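You operate a simulated robot arm through the tools that you are given. There is no shell and no other tool.

You are at the controls of a simulated robot arm. One attempt, no reset.

Task
Steer to the left mark, then the right mark, then centre and lock.
Fine: the yellow end marks of the steering knob; the red lock pin is pushed in at the end.

It is judged by the outcome, as a careful person would: the job done as asked, and still so three seconds after it is handed in. It fails if anything else is knocked over, pushed out of place, dropped, spilled or broken.

Robot
A 7-joint arm with a fingered hand, fixed in place. Base frame: the origin is on the floor under the middle of its stand, x ahead of it, y to its left, z up. Readings come in m, degrees, newtons and seconds.
With the tool pointing down near the work surface it reaches from about 0.18 to 0.64 m from the base axis. Its first joint turns from -115.0 to 115.0 degrees. Payload 3.1 kg.
The tool frame sits at the grasp point between the pads (the TCP): z along the fingers, y along the line on which they close. The tips reach 0.022 m beyond it. The gripper opens to 0.112 m; its body begins 0.06 m behind the TCP. The gripper is a hand of 3 fingers: y runs from the thumb to the fingers, the wrist lies at [0, 0, -0.218] in the tool frame, and closing takes about 1.5 s.
Orientation is that of the tool frame in the base frame, as a unit quaternion [w, x, y, z]. With the fingers straight down and closing along the base's y, the tool's x points along the base's -x, its y along +y and its z along -z.

Tools
- The arm moves only by the tool jog_arm. Its argument "rows" is a list of rows, each a list of 6 numbers: the shift along the base's x, y, z in units of 40 mm (1.0 is 40 mm), then the turn, a rotation vector about the base's x, y, z in units of 4 degrees (1.0 is 4 degrees). In form: [[dx, dy, dz, rx, ry, rz], ...]. A call has 1 to 20 rows; each row shifts and turns the commanded pose from where the row before left it. "hand" is the opening, from 0 (shut) to 1 (fully open), set as the call begins (left out, the last holds). A call with a number of a shift or a turn outside -1 to 1 is refused whole. Each row takes 0.2 s and may step no farther than 0.05 m and 8.6 degrees from the row before; otherwise, or with a gripper value out of range, the whole call is refused. A pose out of reach is approached as far as the arm can. The call stops where the force on the tool passes 40 N (or 10 N more than at its start, if that is more) or the arm is blocked; 0.2 s more then pass. The fingers move at their own pace (about 0.108 m/s each) and stop on an object; they squeeze with about 29 N. The grip force told is the motor's: it shows also when the fingers shut on nothing. Time passes only in rows, and 0.2 s behind the last, so rows that do not move let the fingers close. The reply holds the time, the measured pose of the TCP, the force on the tool along the base axes, the opening and the grip force, in the units named above and with some noise, with the torque about the TCP (base axes, N m) and any sound that the robot's microphone picked up.
- Cameras (640 x 400 px; columns grow to the right, rows downward): "scene" is fixed at [0.049, -0.5001, 1.6241]; the picture's right is [0.96, -0.28, 0.00], its down [-0.12, -0.40, -0.91] and it looks along [0.26, 0.87, -0.42] (base axes); focal length 331 px, centre (320, 200). "wrist" rides on the gripper at [0.066, 0.003, -0.08] in the tool frame; the picture's right is [-0.05, 1.00, 0.00], its down [-0.77, -0.04, -0.64] and it looks along [-0.64, -0.03, 0.77] (tool axes); focal length 275 px, centre (320, 200). There is no depth. A picture from a camera that has moved, and an enlarged one, comes with that camera's place and axes in the base frame and with its lens.
- snapshot(camera): a new picture of that camera. It takes no simulated time.
- lift_body(by): slides the trunk up (or, below 0, down) by that many m; the arm rides with it, the base frame stays. It gives what a move gives, with no picture.
- finger_targets(finger1, finger2, thumb_bend): sets how far each is bent, from 0 (flat) to 100 (curled in); at 30 the hand is open as for a grip, at 70 the pads meet at the TCP. One left out holds its place. A second passes; each finger stops where it meets its share of the squeeze, and holds until it gets a number again. A gripper value or a shape takes the hand back. It gives what a move gives, with no picture; readings hold the bend of each and the force on the fingers (four entries, about 0 where the hand has none), thumb and palm.
- preshape(shape): the hand has 3 fingers and takes this shape, open, in about a second: jaw (thumb against the fingers, like two jaws); tri (thumb and two fingers); tip (a fingertip pinch); poke (one finger out to press); point (the index stretched); flat (the hand flat); cup (the hand cupped); fist (a fist). The gripper value then closes the fingers along that shape, each until it touches; the sizes above hold for jaw. It gives what a move gives, with no picture.
- zoom(camera, box): a new picture of the part [left, top, right, bottom] of that camera's present view, enlarged. It takes no simulated time.
- hand_in(): hands the job in; it is judged then, once.

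Places have to be worked out from the pictures, the camera data and where the tool is seen. Open the gripper and draw the arm clear of the work before you hand the job in, unless the task says otherwise.

The tools are called as name(argument=value, ...) on one line, values as JSON. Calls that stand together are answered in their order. jog_arm: Moves the arm, as the interface text tells. Its arguments: {"type":"object","properties":{"rows":{"type":"array","items":{"type":"array","items":{"type":"number"}}},"hand":{"type":"number"}},"required":["rows"]} The other tools are called the same way: lift_body (by) moves the trunk up or down; preshape (shape) gives the hand a shape; finger_targets (finger1, finger2, thumb_bend) moves the fingers one by one; snapshot (camera) takes a picture; zoom (camera, box) takes an enlarged picture of a part of a camera's view; hand_in () hands the job in.

At the start:

```text
clock: 0.0
ee_pos: [0.4104, 0.2956, 1.2094]
orientation: [-0.001, 0.0, 1.0, 0.0]
contact_force: [-0.5, -0.4, 0.1]
ft_torque: [0.0, 0.01, -0.01]
width: 0.1119
grasp_force: 0.1
shape: jaw
bend: [30.0, 30.0, 30.0]
finger forces: [0.1, 0.0, 0.1, 0.1, 0.1, 0.0]
trunk travel left (down, up): [-0.875, 0.115]
```

scene: 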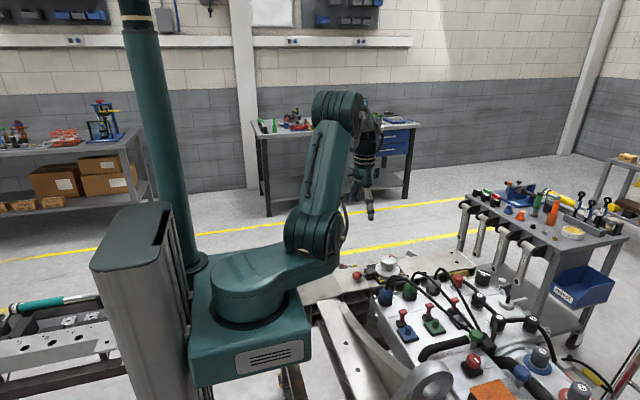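
wrist: 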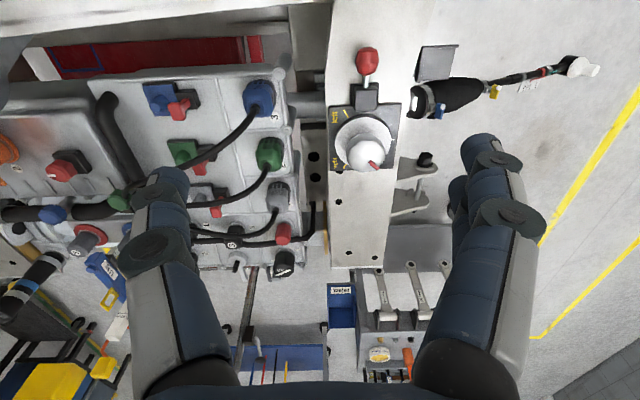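

I see a steering knob with yellow marks and a red lock pin in the wrist view; I'll enlarge both views to locate them.

zoom(camera="wrist", box=[300, 30, 440, 190])

zoom(camera="scene", box=[320, 230, 440, 305])

```text
2.50 times, centred on (370, 110) of wrist
camera zoom: at [0.3441, 0.2987, 1.2922], right [0.05, 1.0, 0.0], down [0.77, -0.04, 0.64], along [0.64, -0.03, -0.77], focal length 688 px, centre (195, 425)
```

zoom: 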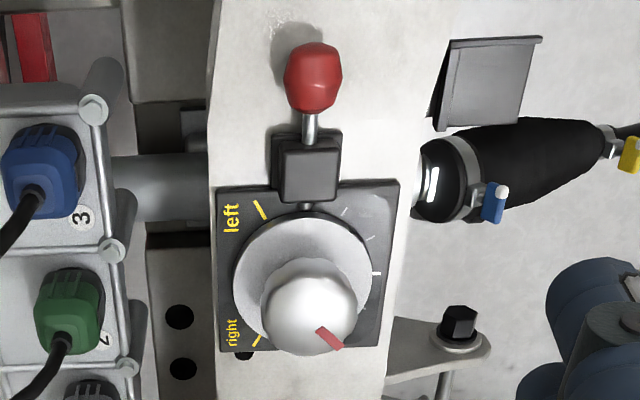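

```text
5.33 times, centred on (380, 268) of scene
camera zoom: at [0.049, -0.5001, 1.6241], right [0.96, -0.28, 0.0], down [-0.12, -0.4, -0.91], along [0.26, 0.87, -0.42], focal length 1767 px, centre (0, -160)
```

zoom: 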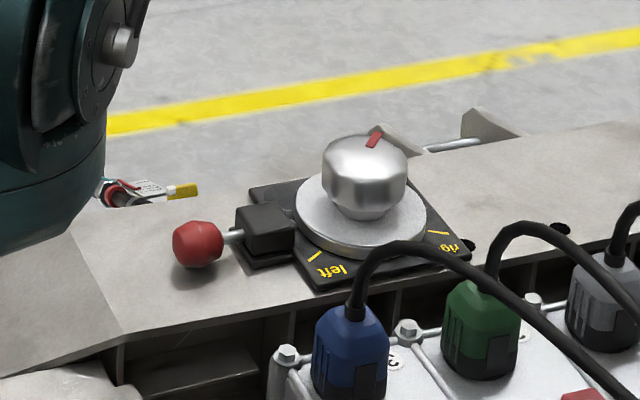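

Triangulating the two views puts the dial disc near (0.557, 0.358, 0.897) and the red pin ball near (0.440, 0.358, 0.897). I'll look at the arm and its surroundings more closely before lowering anything.

zoom(camera="scene", box=[170, 80, 490, 280])

zoom(camera="scene", box=[240, 230, 512, 400])

zoom(camera="wrist", box=[320, 90, 410, 190])

zoom(camera="scene", box=[345, 240, 415, 290])

```text
2.00 times, centred on (330, 180) of scene
camera zoom: at [0.049, -0.5001, 1.6241], right [0.96, -0.28, 0.0], down [-0.12, -0.4, -0.91], along [0.26, 0.87, -0.42], focal length 663 px, centre (300, 240)
```

zoom: 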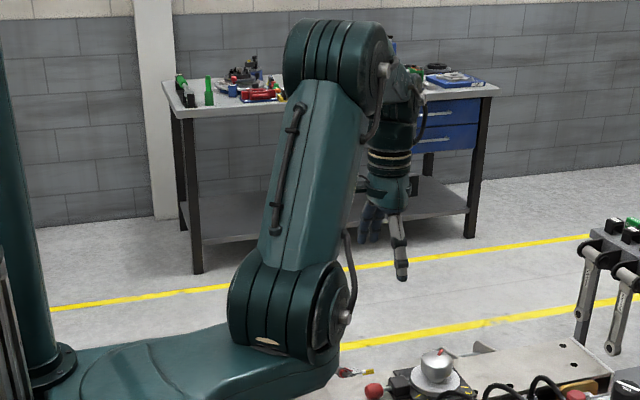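

```text
2.35 times, centred on (376, 315) of scene
camera zoom: at [0.049, -0.5001, 1.6241], right [0.96, -0.28, 0.0], down [-0.12, -0.4, -0.91], along [0.26, 0.87, -0.42], focal length 780 px, centre (188, -71)
```

zoom: 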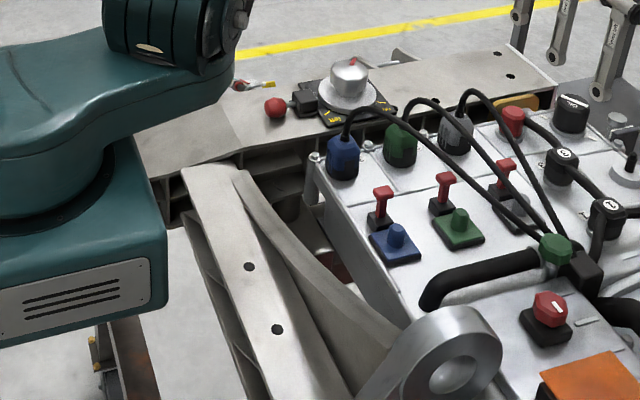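

```text
4.00 times, centred on (365, 140) of wrist
camera zoom: at [0.3441, 0.2987, 1.2922], right [0.05, 1.0, 0.0], down [0.77, -0.04, 0.64], along [0.64, -0.03, -0.77], focal length 1101 px, centre (140, 440)
```

zoom: 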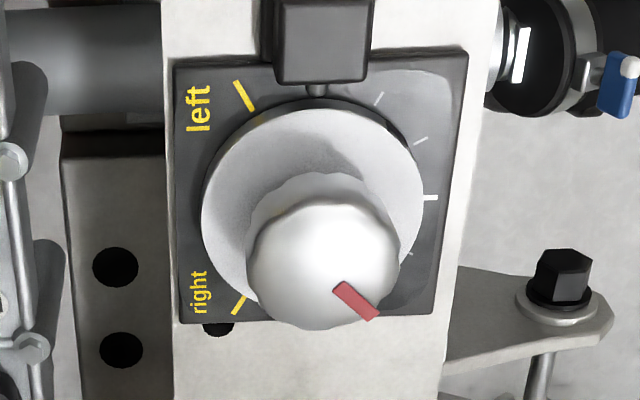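

```text
8.00 times, centred on (380, 265) of scene
camera zoom: at [0.049, -0.5001, 1.6241], right [0.96, -0.28, 0.0], down [-0.12, -0.4, -0.91], along [0.26, 0.87, -0.42], focal length 2650 px, centre (-160, -320)
```

zoom: 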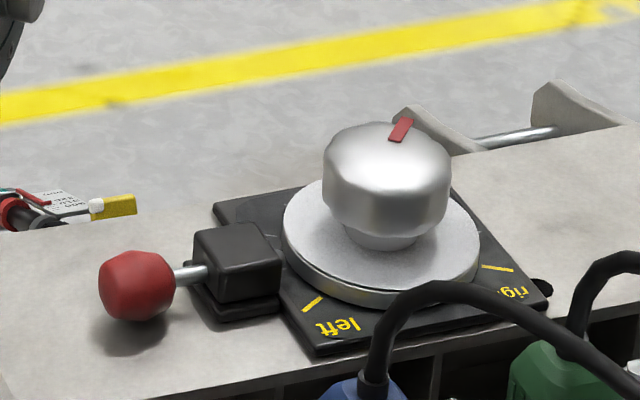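

The dial ticks work out at 30° steps, with the yellow marks at about ±120° from centre (centre points to +y), and the pointer now sits about 40° towards "right". I'll move the open hand over the dial at a safe height (z about 1.05) for a closer look.

jog_arm(rows=[[0.6, 0.25, -0.667, 0, 0, 0], [0.6, 0.25, -0.667, 0, 0, 0], [0.6, 0.25, -0.667, 0, 0, 0], [0.6, 0.25, -0.667, 0, 0, 0], [0.6, 0.25, -0.667, 0, 0, 0], [0.6, 0.25, -0.667, 0, 0, 0], [0, 0, 0, 0, 0, 0]], hand=1)

```text
clock: 1.6
ee_pos: [0.5508, 0.3508, 1.0516]
orientation: [0.0, 0.001, 1.0, -0.001]
contact_force: [-0.1, 0.4, -0.6]
ft_torque: [0.03, 0.04, -0.04]
width: 0.1119
grasp_force: 0.1
shape: jaw
bend: [30.0, 30.0, 30.0]
finger forces: [0.1, 0.0, 0.0, 0.1, 0.1, 0.1]
out of reach, approached as far as the arm can: row 6
trunk travel left (down, up): [-0.875, 0.115]
```

The arm stops about 5 mm short here, at the edge of its reach. I'll look at the dial from both cameras to refine its place before deciding on trunk height.

snapshot(camera="wrist")

snapshot(camera="scene")

```text
taken
camera wrist: at [0.4854, 0.3556, 1.133], right [0.05, 1.0, 0.0], down [0.77, -0.04, 0.64], along [0.63, -0.03, -0.77], focal length 275 px, centre (320, 200)
```

wrist: 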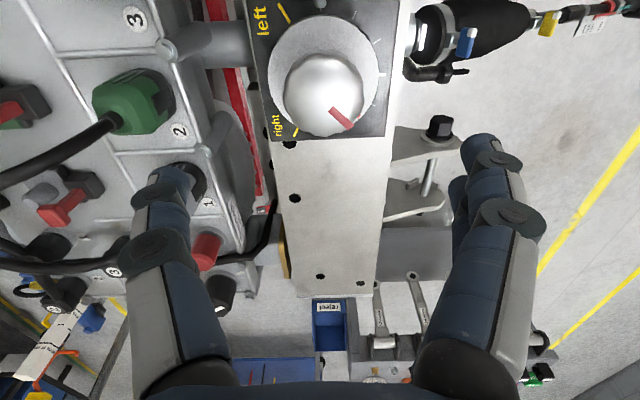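

```text
taken
```

scene: 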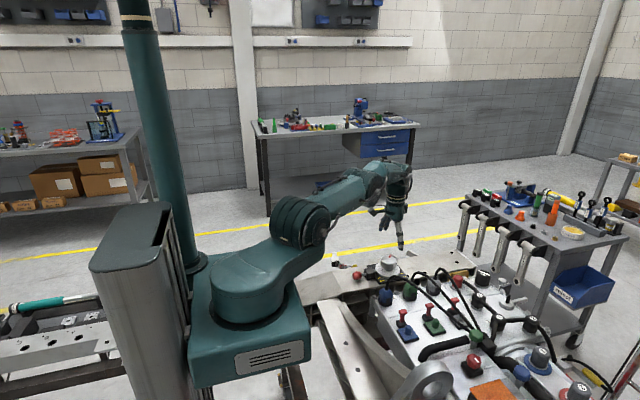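

The dial sits in the upper part of the wrist view. I'll enlarge it to measure its centre and the pointer more accurately.

zoom(camera="wrist", box=[240, 0, 400, 150])

zoom(camera="scene", box=[330, 180, 442, 300])

```text
2.67 times, centred on (320, 75) of wrist
camera zoom: at [0.4854, 0.3556, 1.133], right [0.05, 1.0, 0.0], down [0.77, -0.04, 0.64], along [0.63, -0.03, -0.77], focal length 734 px, centre (320, 533)
```

zoom: 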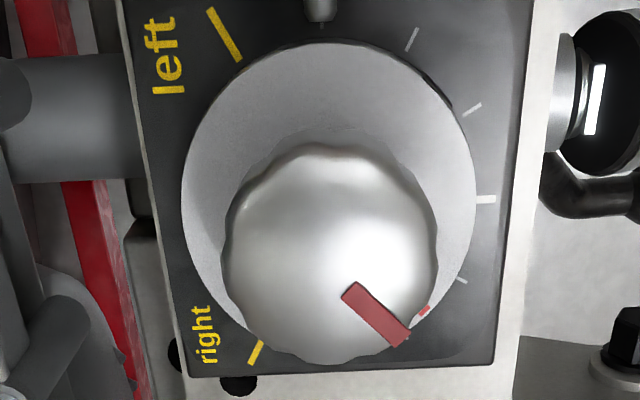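

```text
3.33 times, centred on (386, 240) of scene
camera zoom: at [0.049, -0.5001, 1.6241], right [0.96, -0.28, 0.0], down [-0.12, -0.4, -0.91], along [0.26, 0.87, -0.42], focal length 1104 px, centre (100, 67)
```

zoom: 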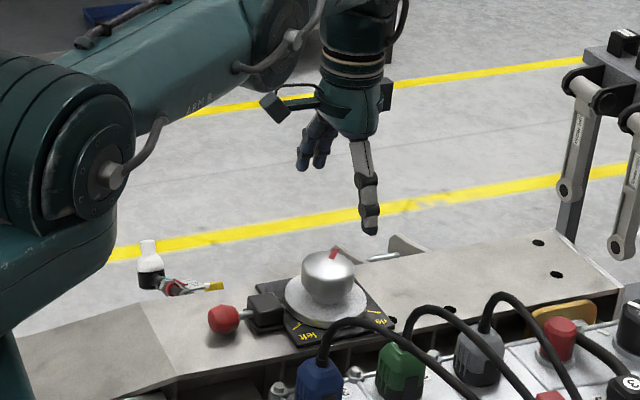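

From both wrist views the disc centre comes out at (0.552, 0.356, 0.902). The knob is about 56 mm across with its rim near z 0.937, and the pointer is at about 47° to the right of centre. Lowering the trunk about 5 cm should bring the wrist level with the shoulder for best reach, and it stays clear above the knob.

lift_body(by=-0.05)

```text
clock: 2.5
ee_pos: [0.5518, 0.3528, 1.0009]
orientation: [0.0, 0.0, 1.0, 0.0]
contact_force: [-0.4, 0.7, -0.9]
ft_torque: [0.01, 0.04, 0.02]
width: 0.1121
grasp_force: 0.0
shape: jaw
bend: [30.0, 30.0, 30.0]
finger forces: [0.0, 0.0, 0.0, 0.1, 0.0, 0.1]
trunk travel left (down, up): [-0.825, 0.165]
```

The TCP is now at (0.5518, 0.3528, 1.001), so it reaches the dial. Above the knob I'll turn the hand 80° clockwise, leaving room for the long counter-clockwise turn to the left mark.

jog_arm(rows=[[0, 0, 0, 0, 0, 0], [0, 0, 0, 0, 0, -1], [0, 0, 0, 0, 0, -1], [0, 0, 0, 0, 0, -1], [0, 0, 0, 0, 0, -1], [0, 0, 0, 0, 0, -1], [0, 0, 0, 0, 0, -1], [0, 0, 0, 0, 0, -1], [0, 0, 0, 0, 0, -1], [0, 0, 0, 0, 0, -1], [0, 0, 0, 0, 0, -1]])

```text
clock: 4.9
ee_pos: [0.5516, 0.3541, 1.0002]
orientation: [-0.001, 0.343, 0.939, 0.0]
contact_force: [0.4, -0.6, 0.5]
ft_torque: [0.01, 0.01, -0.01]
width: 0.1118
grasp_force: 0.1
shape: jaw
bend: [30.0, 30.0, 30.0]
finger forces: [0.0, 0.0, 0.0, 0.0, 0.1, 0.0]
trunk travel left (down, up): [-0.825, 0.165]
```

The hand turned cleanly by 40°. From this new angle I'll take a wrist view to check the knob centre before continuing.

snapshot(camera="wrist")

zoom(camera="scene", box=[330, 200, 430, 300])

```text
taken
camera wrist: at [0.5032, 0.3987, 1.0824], right [0.68, 0.73, 0.0], down [0.57, -0.52, 0.64], along [0.47, -0.43, -0.77], focal length 275 px, centre (320, 200)
```

wrist: 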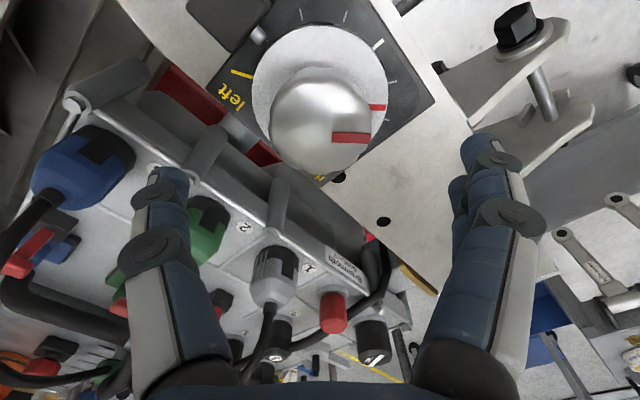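

```text
4.00 times, centred on (380, 250) of scene
camera zoom: at [0.049, -0.5001, 1.6241], right [0.96, -0.28, 0.0], down [-0.12, -0.4, -0.91], along [0.26, 0.87, -0.42], focal length 1325 px, centre (80, 0)
```

zoom: 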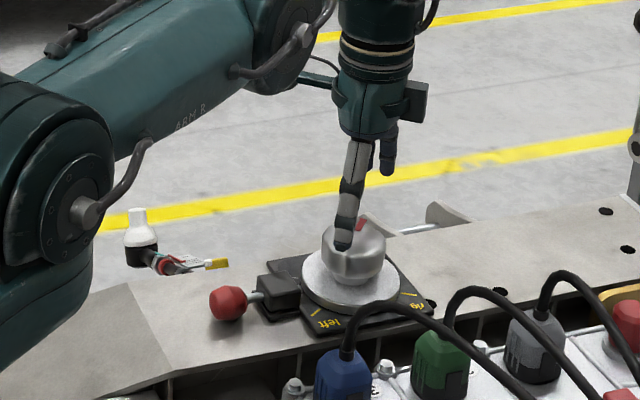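

The knob is centred under the tool to within about 1–2 mm. I'll rotate another 40° clockwise, narrow the opening to about 90 mm and check once more before descending.

jog_arm(rows=[[0, 0, 0, 0, 0, -1], [0, 0, 0, 0, 0, -1], [0, 0, 0, 0, 0, -1], [0, 0, 0, 0, 0, -1], [0, 0, 0, 0, 0, -1], [0, 0, 0, 0, 0, -1], [0, 0, 0, 0, 0, -1], [0, 0, 0, 0, 0, -1], [0, 0, 0, 0, 0, -1], [0, 0, 0, 0, 0, -1]], hand=0.8)

snapshot(camera="wrist")

zoom(camera="scene", box=[330, 200, 430, 300])

```text
clock: 7.1
ee_pos: [0.5512, 0.3526, 1.0007]
orientation: [0.0, 0.643, 0.766, 0.0]
contact_force: [1.6, -0.1, 0.3]
ft_torque: [-0.02, -0.02, 0.0]
width: 0.0899
grasp_force: 0.1
shape: jaw
bend: [59.0, 59.0, 55.0]
finger forces: [0.0, 0.0, 0.0, 0.0, 0.1, 0.0]
trunk travel left (down, up): [-0.825, 0.165]
```

```text
taken
camera wrist: at [0.5438, 0.4192, 1.0825], right [0.99, 0.13, 0.0], down [0.1, -0.77, 0.64], along [0.08, -0.63, -0.77], focal length 275 px, centre (320, 200)
```

wrist: 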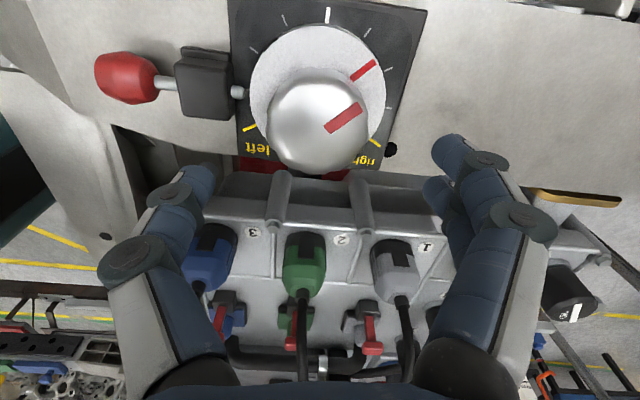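

```text
4.00 times, centred on (380, 250) of scene
camera zoom: at [0.049, -0.5001, 1.6241], right [0.96, -0.28, 0.0], down [-0.12, -0.4, -0.91], along [0.26, 0.87, -0.42], focal length 1325 px, centre (80, 0)
```

zoom: 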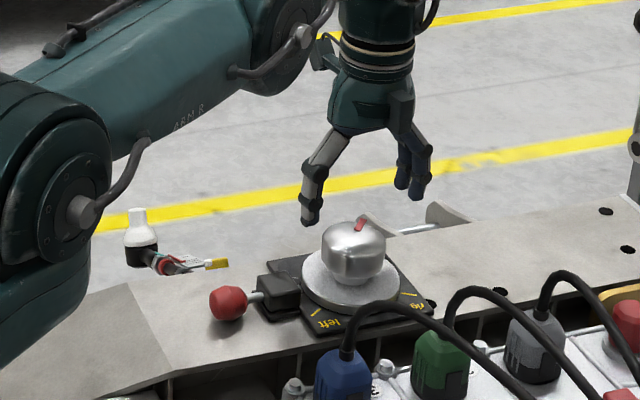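

The view shows the knob within about 1 mm of the tool axis, the pin block on the -x side, and the red disc mark at about 47° right. I'll descend to TCP z of about 0.941, keeping the tips above the pin block, and watch the force.

jog_arm(rows=[[0, 0.01, -0.5, 0, 0, 0], [0, 0.01, -0.5, 0, 0, 0], [0, 0.01, -0.49, 0, 0, 0], [0, 0, 0, 0, 0, 0]])

zoom(camera="scene", box=[340, 220, 420, 300])

snapshot(camera="wrist")

```text
clock: 8.1
ee_pos: [0.5453, 0.3506, 0.9415]
orientation: [0.0, 0.643, 0.766, -0.001]
contact_force: [-0.3, 0.1, 1.1]
ft_torque: [-0.01, 0.05, 0.01]
width: 0.0895
grasp_force: 0.0
shape: jaw
bend: [59.0, 59.0, 55.0]
finger forces: [0.0, 0.1, 0.0, 0.1, 0.0, 0.1]
out of reach, approached as far as the arm can: row 2
trunk travel left (down, up): [-0.825, 0.165]
```

```text
5.00 times, centred on (380, 260) of scene
camera zoom: at [0.049, -0.5001, 1.6241], right [0.96, -0.28, 0.0], down [-0.12, -0.4, -0.91], along [0.26, 0.87, -0.42], focal length 1656 px, centre (20, -100)
```

zoom: 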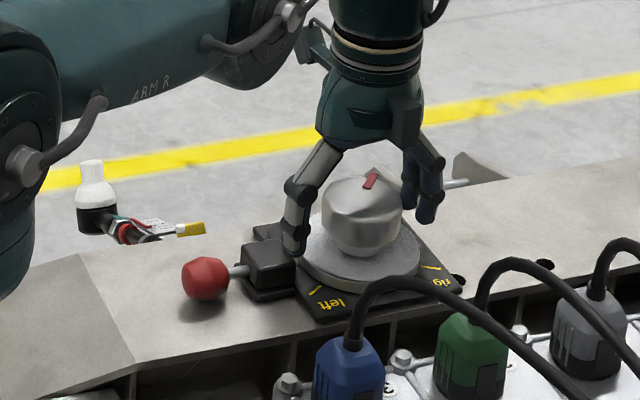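

```text
taken
camera wrist: at [0.5375, 0.4166, 1.0237], right [0.99, 0.13, 0.0], down [0.1, -0.77, 0.64], along [0.08, -0.63, -0.77], focal length 275 px, centre (320, 200)
```

wrist: 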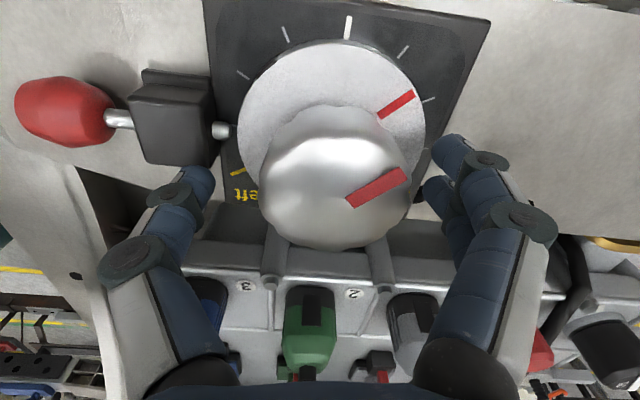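

At this height the arm falls about 6 mm short (TCP 0.5453, 0.3506), so the trunk must come lower. I'll lift the hand back clear, then lower the trunk in steps and bring it straight down over the knob.

jog_arm(rows=[[0, 0, 0.6, 0, 0, 0], [0, 0, 0.6, 0, 0, 0], [0, 0, 0.6, 0, 0, 0], [0, 0, 0, 0, 0, 0]])

lift_body(by=-0.04)

jog_arm(rows=[[0, 0, 0, 0, 0, 0]])

snapshot(camera="scene")

```text
clock: 9.1
ee_pos: [0.5483, 0.3531, 1.0133]
orientation: [0.0, 0.643, 0.766, 0.0]
contact_force: [-0.5, -0.2, -0.5]
ft_torque: [0.01, -0.02, 0.01]
width: 0.0898
grasp_force: 0.1
shape: jaw
bend: [59.0, 59.0, 55.0]
finger forces: [0.0, 0.0, 0.1, 0.1, 0.1, 0.0]
trunk travel left (down, up): [-0.825, 0.165]
```

```text
clock: 9.9
ee_pos: [0.5478, 0.3517, 0.9745]
orientation: [0.0, 0.643, 0.766, 0.0]
contact_force: [-0.2, 0.0, 0.6]
ft_torque: [0.01, -0.02, 0.02]
width: 0.0899
grasp_force: 0.1
shape: jaw
bend: [59.0, 59.0, 55.0]
finger forces: [0.1, 0.0, 0.0, 0.0, 0.0, 0.0]
trunk travel left (down, up): [-0.785, 0.205]
```

```text
clock: 10.3
ee_pos: [0.5481, 0.3526, 0.9736]
orientation: [0.001, 0.643, 0.766, 0.0]
contact_force: [1.2, -0.3, -0.5]
ft_torque: [0.03, -0.04, 0.02]
width: 0.0898
grasp_force: 0.2
shape: jaw
bend: [59.0, 59.0, 55.0]
finger forces: [0.0, 0.0, 0.0, 0.1, 0.1, 0.0]
trunk travel left (down, up): [-0.785, 0.205]
```

```text
taken
```

scene: 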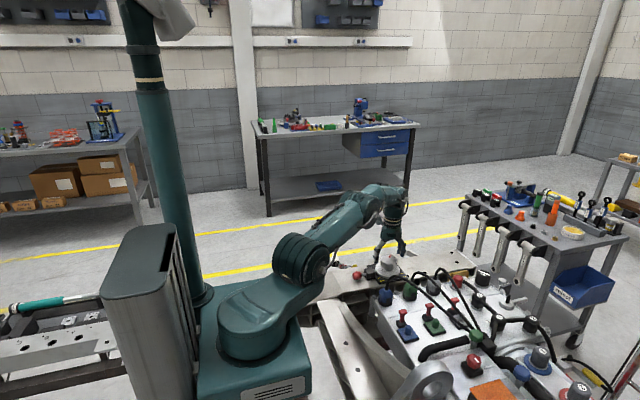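

Trunk now down 0.09; the hand is clear above the knob at (0.548, 0.353, 0.974). I'll nudge about 2.5 mm outwards, then check the centring.

jog_arm(rows=[[0.06, 0.03, 0, 0, 0, 0], [0, 0, 0, 0, 0, 0]])

zoom(camera="wrist", box=[200, 0, 440, 250])

```text
clock: 10.9
ee_pos: [0.5498, 0.3543, 0.9731]
orientation: [0.0, 0.643, 0.766, 0.0]
contact_force: [-0.2, 0.2, -0.4]
ft_torque: [0.01, -0.01, 0.0]
width: 0.0898
grasp_force: 0.1
shape: jaw
bend: [59.0, 59.0, 55.0]
finger forces: [0.0, 0.1, 0.1, 0.0, 0.0, 0.1]
trunk travel left (down, up): [-0.785, 0.205]
```

```text
1.60 times, centred on (320, 125) of wrist
camera zoom: at [0.5418, 0.4195, 1.0556], right [0.99, 0.13, 0.0], down [0.1, -0.77, 0.64], along [0.08, -0.63, -0.77], focal length 440 px, centre (320, 320)
```

zoom: 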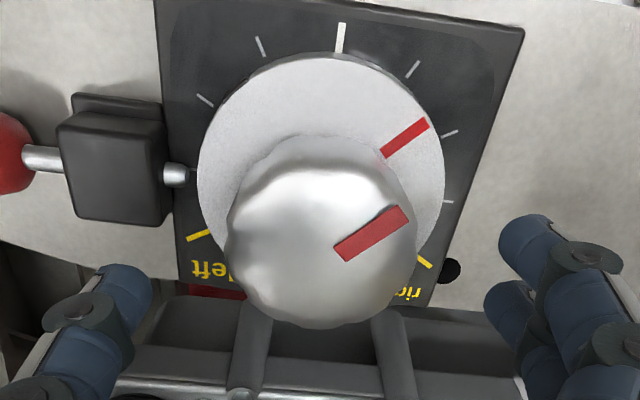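

The knob is now centred (disc centre column 321 against 321 expected). I'll lower the trunk 33 mm to bring the pads to the knob rim at z of about 0.94.

lift_body(by=-0.033)

snapshot(camera="wrist")

zoom(camera="scene", box=[340, 220, 420, 300])

```text
clock: 11.7
ee_pos: [0.55, 0.3548, 0.9412]
orientation: [-0.001, 0.643, 0.766, -0.001]
contact_force: [-0.1, -0.2, -0.5]
ft_torque: [-0.02, -0.03, -0.03]
width: 0.0898
grasp_force: 0.0
shape: jaw
bend: [59.0, 59.0, 55.0]
finger forces: [0.0, 0.0, 0.0, 0.1, 0.0, 0.1]
trunk travel left (down, up): [-0.752, 0.238]
```

```text
taken
camera wrist: at [0.5417, 0.4195, 1.0225], right [0.99, 0.13, 0.0], down [0.1, -0.77, 0.64], along [0.08, -0.63, -0.77], focal length 275 px, centre (320, 200)
```

wrist: 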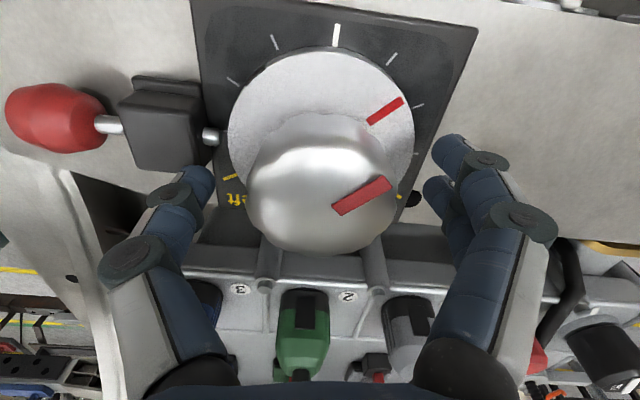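

```text
5.00 times, centred on (380, 260) of scene
camera zoom: at [0.049, -0.5001, 1.6241], right [0.96, -0.28, 0.0], down [-0.12, -0.4, -0.91], along [0.26, 0.87, -0.42], focal length 1656 px, centre (20, -100)
```

zoom: 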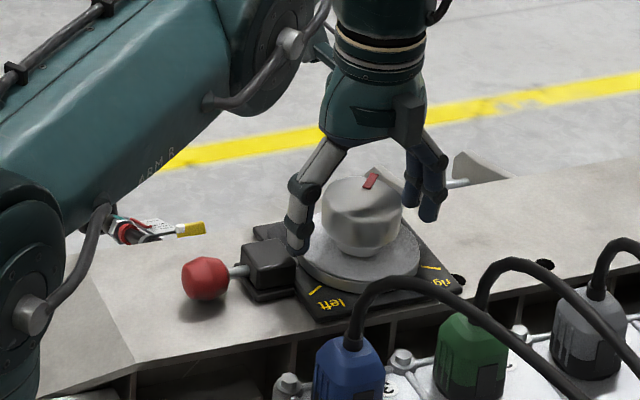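

The fingers straddle the knob with it centred within 1 mm. I'll close on it and watch the forces.

jog_arm(rows=[[0, 0, 0, 0, 0, 0], [0, 0, 0, 0, 0, 0], [0, 0, 0, 0, 0, 0], [0, 0, 0, 0, 0, 0], [0, 0, 0, 0, 0, 0]], hand=0)

snapshot(camera="wrist")

zoom(camera="scene", box=[340, 220, 420, 300])

```text
clock: 12.9
ee_pos: [0.5502, 0.3547, 0.9411]
orientation: [-0.001, 0.643, 0.766, 0.0]
contact_force: [-0.8, 0.4, -1.0]
ft_torque: [0.01, -0.01, -0.1]
width: 0.0475
grasp_force: 28.5
shape: jaw
bend: [73.0, 73.0, 70.0]
finger forces: [13.4, 13.5, 0.0, 0.0, 26.5, 0.0]
trunk travel left (down, up): [-0.752, 0.238]
```

```text
taken
camera wrist: at [0.542, 0.4197, 1.0223], right [0.99, 0.13, 0.0], down [0.1, -0.77, 0.64], along [0.08, -0.63, -0.77], focal length 275 px, centre (320, 200)
```

wrist: 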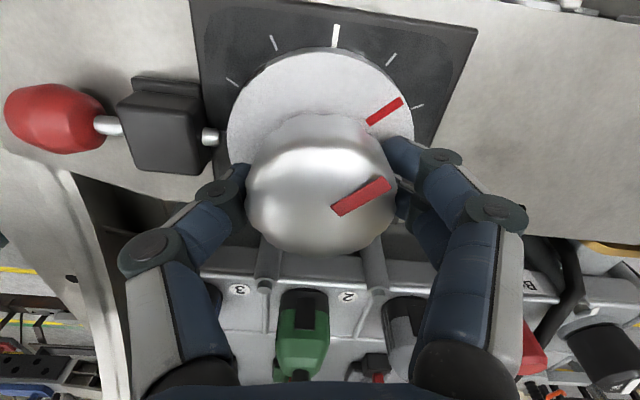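

```text
5.00 times, centred on (380, 260) of scene
camera zoom: at [0.049, -0.5001, 1.6241], right [0.96, -0.28, 0.0], down [-0.12, -0.4, -0.91], along [0.26, 0.87, -0.42], focal length 1656 px, centre (20, -100)
```

zoom: 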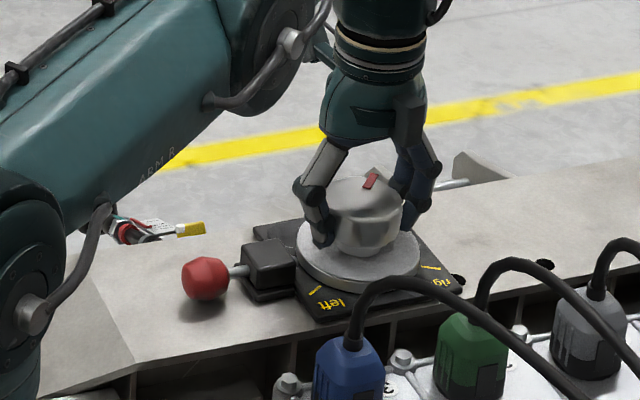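

The knob is firmly gripped (28 N, balanced, no side load). I'll start turning counter-clockwise towards the left mark, 20° first as a test.

jog_arm(rows=[[0, 0, 0, 0, 0, 1], [0, 0, 0, 0, 0, 1], [0, 0, 0, 0, 0, 1], [0, 0, 0, 0, 0, 1], [0, 0, 0, 0, 0, 1]])

snapshot(camera="wrist")

```text
clock: 14.1
ee_pos: [0.5501, 0.3536, 0.9411]
orientation: [0.0, 0.5, 0.866, 0.0]
contact_force: [1.2, 0.5, -0.7]
ft_torque: [0.01, -0.05, -0.12]
width: 0.0472
grasp_force: 28.7
shape: jaw
bend: [73.0, 73.0, 70.0]
finger forces: [14.0, 14.4, 0.0, 0.1, 26.3, 0.1]
trunk travel left (down, up): [-0.752, 0.238]
```

```text
taken
camera wrist: at [0.5201, 0.4128, 1.0222], right [0.89, 0.46, 0.0], down [0.35, -0.69, 0.64], along [0.29, -0.56, -0.77], focal length 275 px, centre (320, 200)
```

wrist: 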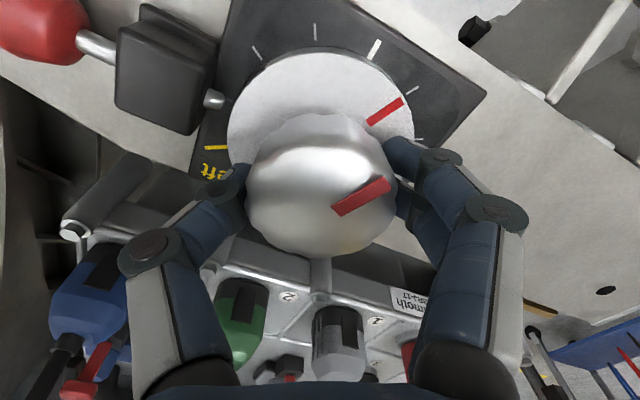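

The knob follows the hand rigidly with only 0.12 N m of torque. I'll continue counter-clockwise 80°.

jog_arm(rows=[[0, 0, 0, 0, 0, 1], [0, 0, 0, 0, 0, 1], [0, 0, 0, 0, 0, 1], [0, 0, 0, 0, 0, 1], [0, 0, 0, 0, 0, 1], [0, 0, 0, 0, 0, 1], [0, 0, 0, 0, 0, 1], [0, 0, 0, 0, 0, 1], [0, 0, 0, 0, 0, 1], [0, 0, 0, 0, 0, 1], [0, 0, 0, 0, 0, 1], [0, 0, 0, 0, 0, 1], [0, 0, 0, 0, 0, 1], [0, 0, 0, 0, 0, 1], [0, 0, 0, 0, 0, 1], [0, 0, 0, 0, 0, 1], [0, 0, 0, 0, 0, 1], [0, 0, 0, 0, 0, 1], [0, 0, 0, 0, 0, 1], [0, 0, 0, 0, 0, 1]])

snapshot(camera="wrist")

```text
clock: 18.3
ee_pos: [0.5506, 0.3552, 0.9396]
orientation: [0.0, -0.173, 0.985, -0.001]
contact_force: [8.5, 5.6, 4.3]
ft_torque: [0.08, -0.11, -0.15]
width: 0.0475
grasp_force: 28.8
shape: jaw
bend: [73.0, 73.0, 70.0]
finger forces: [13.7, 17.3, 0.1, 0.1, 26.6, 0.0]
trunk travel left (down, up): [-0.752, 0.238]
```

```text
taken
camera wrist: at [0.4879, 0.3349, 1.0219], right [-0.3, 0.95, 0.0], down [0.74, 0.23, 0.64], along [0.61, 0.19, -0.77], focal length 275 px, centre (320, 200)
```

wrist: 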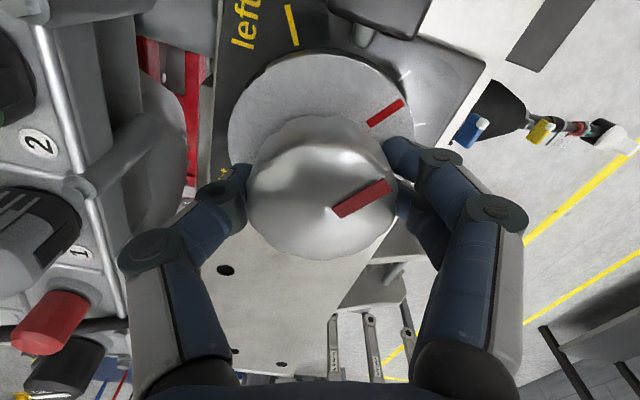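

Pointer is now at about +50° and still rigid with the hand. A 10 N side load has built up towards +x/+y, so I'll relieve it with a 1 mm shift that way.

jog_arm(rows=[[0.021, 0.014, 0, 0, 0, 0], [0, 0, 0, 0, 0, 0]])

```text
clock: 18.9
ee_pos: [0.5507, 0.3539, 0.9401]
orientation: [-0.001, -0.174, 0.985, 0.0]
contact_force: [6.6, 4.4, 5.0]
ft_torque: [0.08, -0.08, -0.05]
width: 0.0473
grasp_force: 29.5
shape: jaw
bend: [73.0, 73.0, 70.0]
finger forces: [14.0, 16.4, 0.0, 0.0, 26.9, 0.0]
trunk travel left (down, up): [-0.752, 0.238]
```

That dropped the load about 2 N per mm. I'll shift 2 mm more the same way.

jog_arm(rows=[[0.04, 0.027, 0, 0, 0, 0], [0, 0, 0, 0, 0, 0]])

```text
clock: 19.5
ee_pos: [0.5509, 0.3552, 0.9408]
orientation: [-0.001, -0.173, 0.985, -0.001]
contact_force: [-0.8, -1.1, 1.1]
ft_torque: [0.02, 0.05, -0.08]
width: 0.047
grasp_force: 29.0
shape: jaw
bend: [73.0, 73.0, 70.0]
finger forces: [14.6, 14.1, 0.0, 0.1, 27.9, 0.0]
trunk travel left (down, up): [-0.752, 0.238]
```

The side load is gone. I'll continue 40° counter-clockwise and check again.

jog_arm(rows=[[0, 0, 0, 0, 0, 1], [0, 0, 0, 0, 0, 1], [0, 0, 0, 0, 0, 1], [0, 0, 0, 0, 0, 1], [0, 0, 0, 0, 0, 1], [0, 0, 0, 0, 0, 1], [0, 0, 0, 0, 0, 1], [0, 0, 0, 0, 0, 1], [0, 0, 0, 0, 0, 1], [0, 0, 0, 0, 0, 1]])

snapshot(camera="wrist")

```text
clock: 21.7
ee_pos: [0.5503, 0.3558, 0.9397]
orientation: [-0.001, -0.501, 0.866, 0.0]
contact_force: [-7.3, -1.8, -6.7]
ft_torque: [-0.03, 0.13, -0.14]
width: 0.0471
grasp_force: 28.8
shape: jaw
bend: [73.0, 73.0, 70.0]
finger forces: [16.6, 15.6, 0.0, 0.0, 26.2, 0.1]
trunk travel left (down, up): [-0.752, 0.238]
```

```text
taken
camera wrist: at [0.5162, 0.2998, 1.0226], right [-0.84, 0.54, 0.0], down [0.42, 0.65, 0.64], along [0.34, 0.54, -0.77], focal length 275 px, centre (320, 200)
```

wrist: 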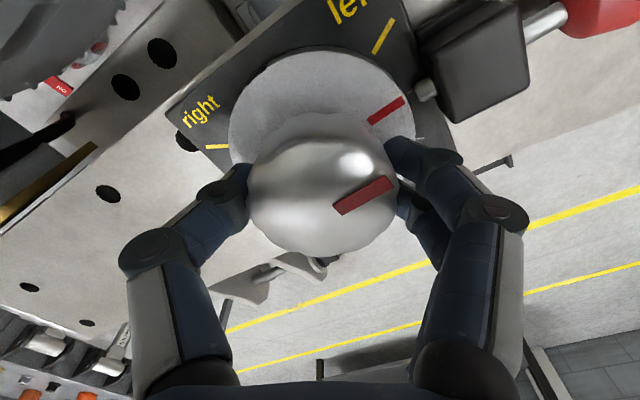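

Pointer now reads about +93°, some 26° short of the left mark. I'll relieve the small side load with a 2 mm shift and turn 6 more rows (24°).

jog_arm(rows=[[-0.045, -0.012, -0.01, 0, 0, 0], [0, 0, 0, 0, 0, 1], [0, 0, 0, 0, 0, 1], [0, 0, 0, 0, 0, 1], [0, 0, 0, 0, 0, 1], [0, 0, 0, 0, 0, 1], [0, 0, 0, 0, 0, 1], [0, 0, 0, 0, 0, 0]])

zoom(camera="wrist", box=[220, 0, 460, 220])

```text
clock: 23.5
ee_pos: [0.5505, 0.3558, 0.9404]
orientation: [0.0, -0.669, 0.743, 0.0]
contact_force: [3.0, 4.8, 1.3]
ft_torque: [0.06, 0.0, -0.12]
width: 0.047
grasp_force: 28.8
shape: jaw
bend: [73.0, 73.0, 70.0]
finger forces: [13.7, 15.5, 0.0, 0.1, 29.3, 0.0]
trunk travel left (down, up): [-0.752, 0.238]
```

```text
1.82 times, centred on (340, 110) of wrist
camera zoom: at [0.541, 0.2902, 1.0221], right [-0.99, 0.15, 0.0], down [0.12, 0.76, 0.64], along [0.1, 0.63, -0.77], focal length 500 px, centre (284, 364)
```

zoom: 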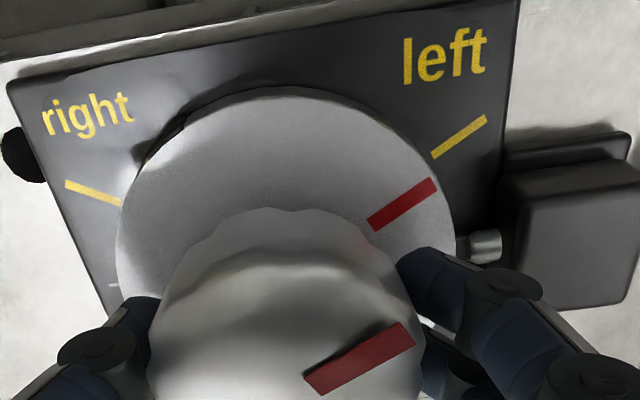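

The red disc mark is about 2.5–3° short of the left yellow mark. I'll turn the last 2.8° and look.

jog_arm(rows=[[0.015, 0.025, 0, 0, 0, 0.7], [0, 0, 0, 0, 0, 0], [0, 0, 0, 0, 0, 0]])

zoom(camera="wrist", box=[220, 0, 460, 220])

zoom(camera="scene", box=[345, 240, 415, 290])

```text
clock: 24.3
ee_pos: [0.5514, 0.3556, 0.9399]
orientation: [0.0, -0.687, 0.727, 0.001]
contact_force: [0.5, 2.9, 2.5]
ft_torque: [0.04, 0.02, -0.1]
width: 0.047
grasp_force: 29.0
shape: jaw
bend: [73.0, 73.0, 70.0]
finger forces: [14.4, 15.3, 0.0, 0.1, 28.8, 0.1]
trunk travel left (down, up): [-0.752, 0.238]
```

```text
1.82 times, centred on (340, 110) of wrist
camera zoom: at [0.5443, 0.29, 1.0221], right [-0.99, 0.1, 0.0], down [0.08, 0.77, 0.64], along [0.07, 0.63, -0.77], focal length 500 px, centre (284, 364)
```

zoom: 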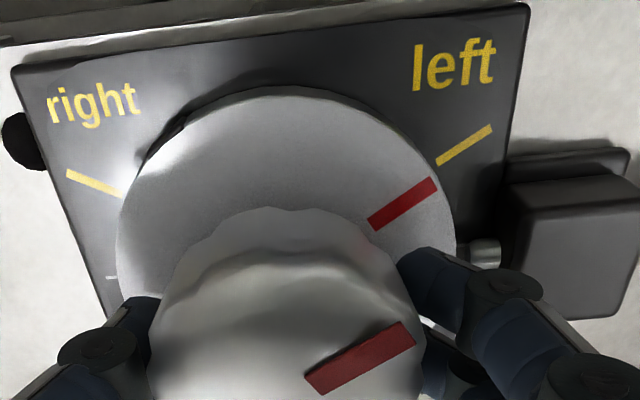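

```text
8.00 times, centred on (380, 265) of scene
camera zoom: at [0.049, -0.5001, 1.6241], right [0.96, -0.28, 0.0], down [-0.12, -0.4, -0.91], along [0.26, 0.87, -0.42], focal length 2650 px, centre (-160, -320)
```

zoom: 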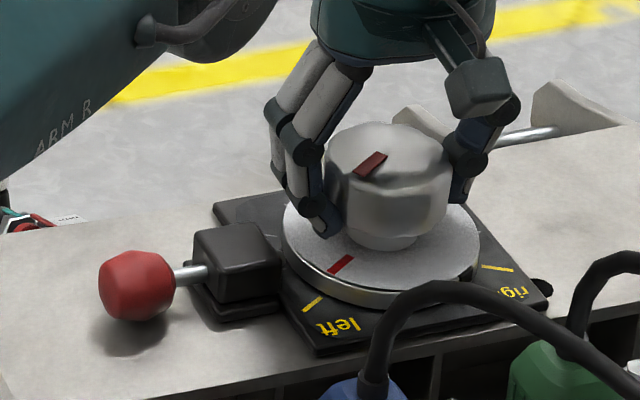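

The red mark now lines up with the left yellow mark (wrist and scene both within about 1°). I'll hold a moment there, then turn back clockwise 68° while undoing the centring shifts.

jog_arm(rows=[[0, 0, 0, 0, 0, 0], [0, 0, 0, 0, 0, 0], [0, 0, 0, 0, 0, 0], [0.002, -0.001, 0, 0, 0, -1], [0.002, -0.001, 0, 0, 0, -1], [0.002, -0.001, 0, 0, 0, -1], [0.002, -0.001, 0, 0, 0, -1], [0.002, -0.001, 0, 0, 0, -1], [0.002, -0.001, 0, 0, 0, -1], [0.002, -0.001, 0, 0, 0, -1], [0.002, -0.001, 0, 0, 0, -1], [0.002, -0.001, 0, 0, 0, -1], [0.002, -0.001, 0, 0, 0, -1], [0.002, -0.001, 0, 0, 0, -1], [0.002, -0.001, 0, 0, 0, -1], [0.002, -0.001, 0, 0, 0, -1], [0.002, 0, 0, 0, 0, -1], [0.002, 0, 0, 0, 0, -1], [0, 0, 0, 0, 0, -1], [0, 0, 0, 0, 0, -1]])

snapshot(camera="wrist")

```text
clock: 28.5
ee_pos: [0.5513, 0.3538, 0.9409]
orientation: [0.001, -0.162, 0.987, 0.0]
contact_force: [-6.3, -5.4, -3.9]
ft_torque: [-0.08, 0.09, 0.13]
width: 0.0471
grasp_force: 29.0
shape: jaw
bend: [73.0, 73.0, 70.0]
finger forces: [15.0, 12.1, 0.0, 0.0, 30.1, 0.0]
trunk travel left (down, up): [-0.752, 0.238]
```

```text
taken
camera wrist: at [0.4882, 0.3368, 1.0225], right [-0.28, 0.96, 0.0], down [0.74, 0.21, 0.64], along [0.61, 0.18, -0.77], focal length 275 px, centre (320, 200)
```

wrist: 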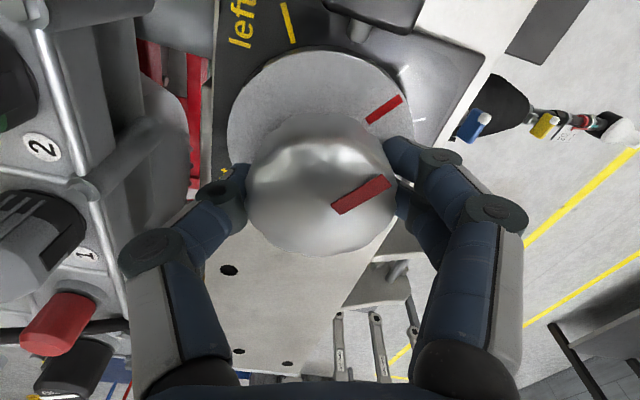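

The knob follows at about θ = +52°. I'll relieve the small inward load and continue clockwise 76°.

jog_arm(rows=[[-0.04, -0.03, 0, 0, 0, 0], [0, 0, 0, 0, 0, -1], [0, 0, 0, 0, 0, -1], [0, 0, 0, 0, 0, -1], [0, 0, 0, 0, 0, -1], [0, 0, 0, 0, 0, -1], [0, 0, 0, 0, 0, -1], [0, 0, 0, 0, 0, -1], [0, 0, 0, 0, 0, -1], [0, 0, 0, 0, 0, -1], [0, 0, 0, 0, 0, -1], [0, 0, 0, 0, 0, -1], [0, 0, 0, 0, 0, -1], [0, 0, 0, 0, 0, -1], [0, 0, 0, 0, 0, -1], [0, 0, 0, 0, 0, -1], [0, 0, 0, 0, 0, -1], [0, 0, 0, 0, 0, -1], [0, 0, 0, 0, 0, -1], [0, 0, 0, 0, 0, -1]])

```text
clock: 32.7
ee_pos: [0.5491, 0.3534, 0.9405]
orientation: [0.0, 0.479, 0.878, 0.0]
contact_force: [-4.0, -3.6, -1.6]
ft_torque: [-0.06, 0.04, 0.16]
width: 0.0472
grasp_force: 28.6
shape: jaw
bend: [73.0, 73.0, 70.0]
finger forces: [14.1, 13.1, 0.0, 0.1, 31.0, 0.1]
trunk travel left (down, up): [-0.752, 0.238]
```

Hand at φ≈-57°. I'll turn 24° more clockwise, let the side load settle, then release and regrasp for the second half.

jog_arm(rows=[[-0.02, -0.015, 0, 0, 0, 0], [0, 0, 0, 0, 0, -1], [0, 0, 0, 0, 0, -1], [0, 0, 0, 0, 0, -1], [0, 0, 0, 0, 0, -1], [0, 0, 0, 0, 0, -1], [0, 0, 0, 0, 0, -1], [0, 0, 0, 0, 0, 0]])

snapshot(camera="wrist")

```text
clock: 34.5
ee_pos: [0.5499, 0.3536, 0.9405]
orientation: [0.0, 0.652, 0.758, -0.001]
contact_force: [-1.6, -1.9, 0.4]
ft_torque: [-0.01, 0.02, 0.13]
width: 0.0469
grasp_force: 29.2
shape: jaw
bend: [73.0, 73.0, 70.0]
finger forces: [14.7, 14.2, 0.0, 0.0, 29.9, 0.0]
trunk travel left (down, up): [-0.752, 0.238]
```

```text
taken
camera wrist: at [0.5434, 0.4199, 1.0222], right [0.99, 0.1, 0.0], down [0.08, -0.77, 0.64], along [0.07, -0.63, -0.77], focal length 275 px, centre (320, 200)
```

wrist: 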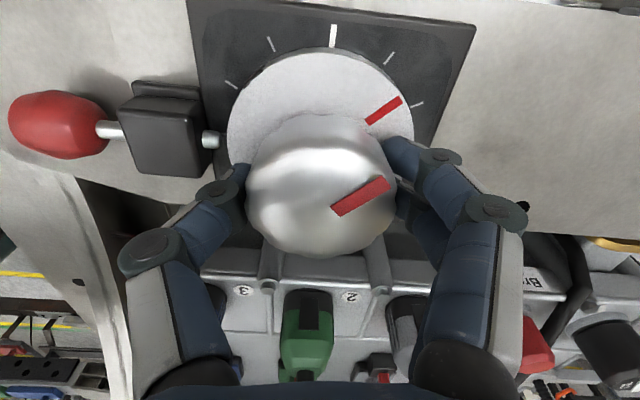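

The side load is nearly zero and the pointer is back near -48°. I'll open the hand, then rise 35 mm clear of the knob.

jog_arm(rows=[[0, 0, 0, 0, 0, 0], [0, 0, 0, 0, 0, 0], [0, 0, 0, 0, 0, 0], [0, 0, 0.45, 0, 0, 0], [0, 0, 0.45, 0, 0, 0], [0, 0, 0, 0, 0, 0]], hand=0.8)

snapshot(camera="wrist")

```text
clock: 35.9
ee_pos: [0.5505, 0.3546, 0.9779]
orientation: [0.0, 0.651, 0.759, 0.0]
contact_force: [0.0, 0.3, -0.3]
ft_torque: [0.05, 0.02, -0.01]
width: 0.0894
grasp_force: 0.0
shape: jaw
bend: [59.0, 59.0, 55.0]
finger forces: [0.0, 0.0, 0.0, 0.0, 0.0, 0.0]
trunk travel left (down, up): [-0.752, 0.238]
```

```text
taken
camera wrist: at [0.544, 0.4203, 1.0584], right [0.99, 0.11, 0.0], down [0.08, -0.77, 0.64], along [0.07, -0.63, -0.77], focal length 275 px, centre (320, 200)
```

wrist: 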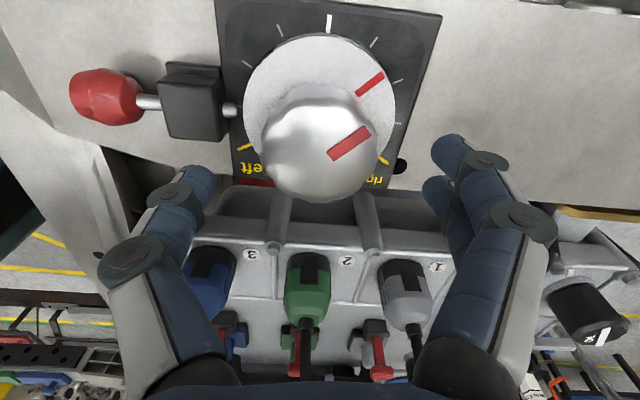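

The knob stayed where I left it. I'll rotate the open hand 80° counter-clockwise above it, to about φ=-1°.

jog_arm(rows=[[0, 0, 0, 0, 0, 1], [0, 0, 0, 0, 0, 1], [0, 0, 0, 0, 0, 1], [0, 0, 0, 0, 0, 1], [0, 0, 0, 0, 0, 1], [0, 0, 0, 0, 0, 1], [0, 0, 0, 0, 0, 1], [0, 0, 0, 0, 0, 1], [0, 0, 0, 0, 0, 1], [0, 0, 0, 0, 0, 1], [0, 0, 0, 0, 0, 1], [0, 0, 0, 0, 0, 1], [0, 0, 0, 0, 0, 1], [0, 0, 0, 0, 0, 1], [0, 0, 0, 0, 0, 1], [0, 0, 0, 0, 0, 1], [0, 0, 0, 0, 0, 1], [0, 0, 0, 0, 0, 1], [0, 0, 0, 0, 0, 1], [0, 0, 0, 0, 0, 1]])

zoom(camera="wrist", box=[200, 0, 440, 250])

```text
clock: 40.1
ee_pos: [0.5515, 0.3546, 0.9767]
orientation: [0.0, 0.011, 1.0, 0.0]
contact_force: [0.5, -0.1, 0.5]
ft_torque: [0.03, 0.01, 0.0]
width: 0.0893
grasp_force: 0.0
shape: jaw
bend: [59.0, 59.0, 55.0]
finger forces: [0.0, 0.1, 0.0, 0.0, 0.1, 0.0]
trunk travel left (down, up): [-0.752, 0.238]
```

```text
1.60 times, centred on (320, 125) of wrist
camera zoom: at [0.4846, 0.359, 1.0581], right [0.07, 1.0, 0.0], down [0.77, -0.05, 0.64], along [0.63, -0.04, -0.77], focal length 440 px, centre (320, 320)
```

zoom: 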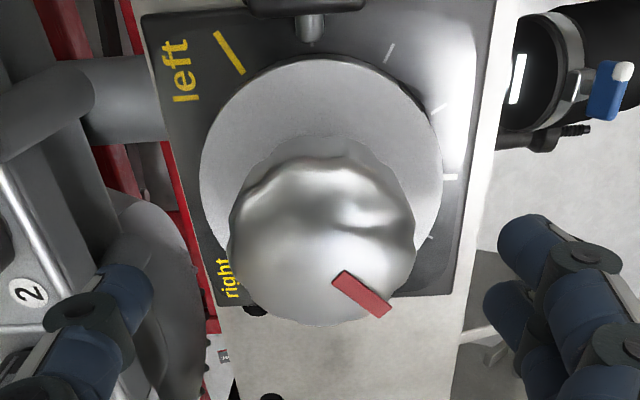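

Still centred within about 1 mm, with the pointer at about -48°. I'll descend 36 mm around the knob.

jog_arm(rows=[[0, 0.01, -0.45, 0, 0, 0], [0, 0.01, -0.45, 0, 0, 0], [0, 0, 0, 0, 0, 0]])

zoom(camera="scene", box=[340, 220, 420, 300])

snapshot(camera="wrist")

```text
clock: 40.9
ee_pos: [0.5517, 0.3561, 0.9388]
orientation: [0.0, 0.011, 1.0, 0.0]
contact_force: [-0.3, 0.2, -0.2]
ft_torque: [0.02, -0.01, 0.03]
width: 0.0891
grasp_force: 0.1
shape: jaw
bend: [59.0, 59.0, 55.0]
finger forces: [0.0, 0.0, 0.1, 0.0, 0.1, 0.0]
trunk travel left (down, up): [-0.752, 0.238]
```

```text
5.00 times, centred on (380, 260) of scene
camera zoom: at [0.049, -0.5001, 1.6241], right [0.96, -0.28, 0.0], down [-0.12, -0.4, -0.91], along [0.26, 0.87, -0.42], focal length 1656 px, centre (20, -100)
```

zoom: 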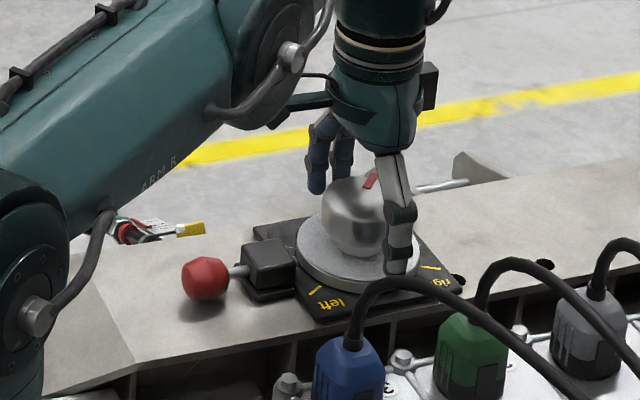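

```text
taken
camera wrist: at [0.4846, 0.3601, 1.0218], right [0.07, 1.0, 0.0], down [0.77, -0.05, 0.64], along [0.63, -0.04, -0.77], focal length 275 px, centre (320, 200)
```

wrist: 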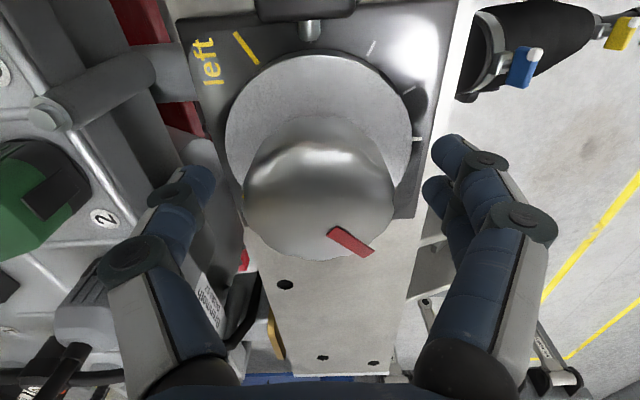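

The knob sits about 1.5 mm further in +x than the tool axis, so I'll shift that much outwards and then close.

jog_arm(rows=[[0.04, 0, 0, 0, 0, 0], [0, 0, 0, 0, 0, 0]])

jog_arm(rows=[[0, 0, 0, 0, 0, 0], [0, 0, 0, 0, 0, 0], [0, 0, 0, 0, 0, 0], [0, 0, 0, 0, 0, 0], [0, 0, 0, 0, 0, 0]], hand=0)

snapshot(camera="wrist")

```text
clock: 41.5
ee_pos: [0.5516, 0.3551, 0.9398]
orientation: [0.001, 0.011, 1.0, 0.0]
contact_force: [0.1, -0.1, 0.6]
ft_torque: [0.0, 0.01, 0.01]
width: 0.0892
grasp_force: 0.0
shape: jaw
bend: [59.0, 59.0, 55.0]
finger forces: [0.0, 0.0, 0.0, 0.1, 0.0, 0.1]
trunk travel left (down, up): [-0.752, 0.238]
```

```text
clock: 42.7
ee_pos: [0.5516, 0.3553, 0.9395]
orientation: [0.0, 0.01, 1.0, -0.001]
contact_force: [-0.4, -0.2, -1.6]
ft_torque: [-0.01, 0.01, -0.08]
width: 0.0471
grasp_force: 29.2
shape: jaw
bend: [73.0, 73.0, 70.0]
finger forces: [13.4, 13.5, 0.0, 0.1, 26.4, 0.0]
trunk travel left (down, up): [-0.752, 0.238]
```

```text
taken
camera wrist: at [0.4863, 0.3601, 1.0216], right [0.07, 1.0, 0.0], down [0.77, -0.05, 0.64], along [0.63, -0.04, -0.77], focal length 275 px, centre (320, 200)
```

wrist: 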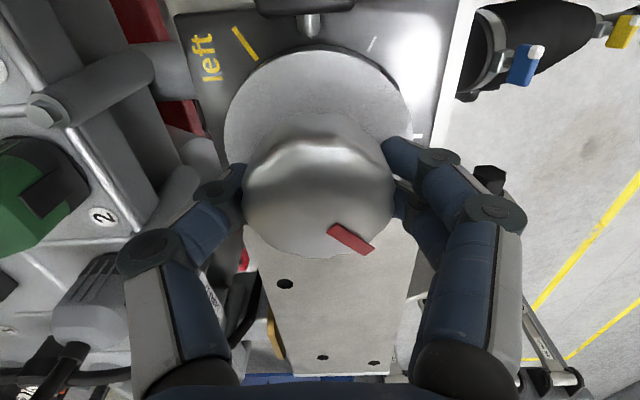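

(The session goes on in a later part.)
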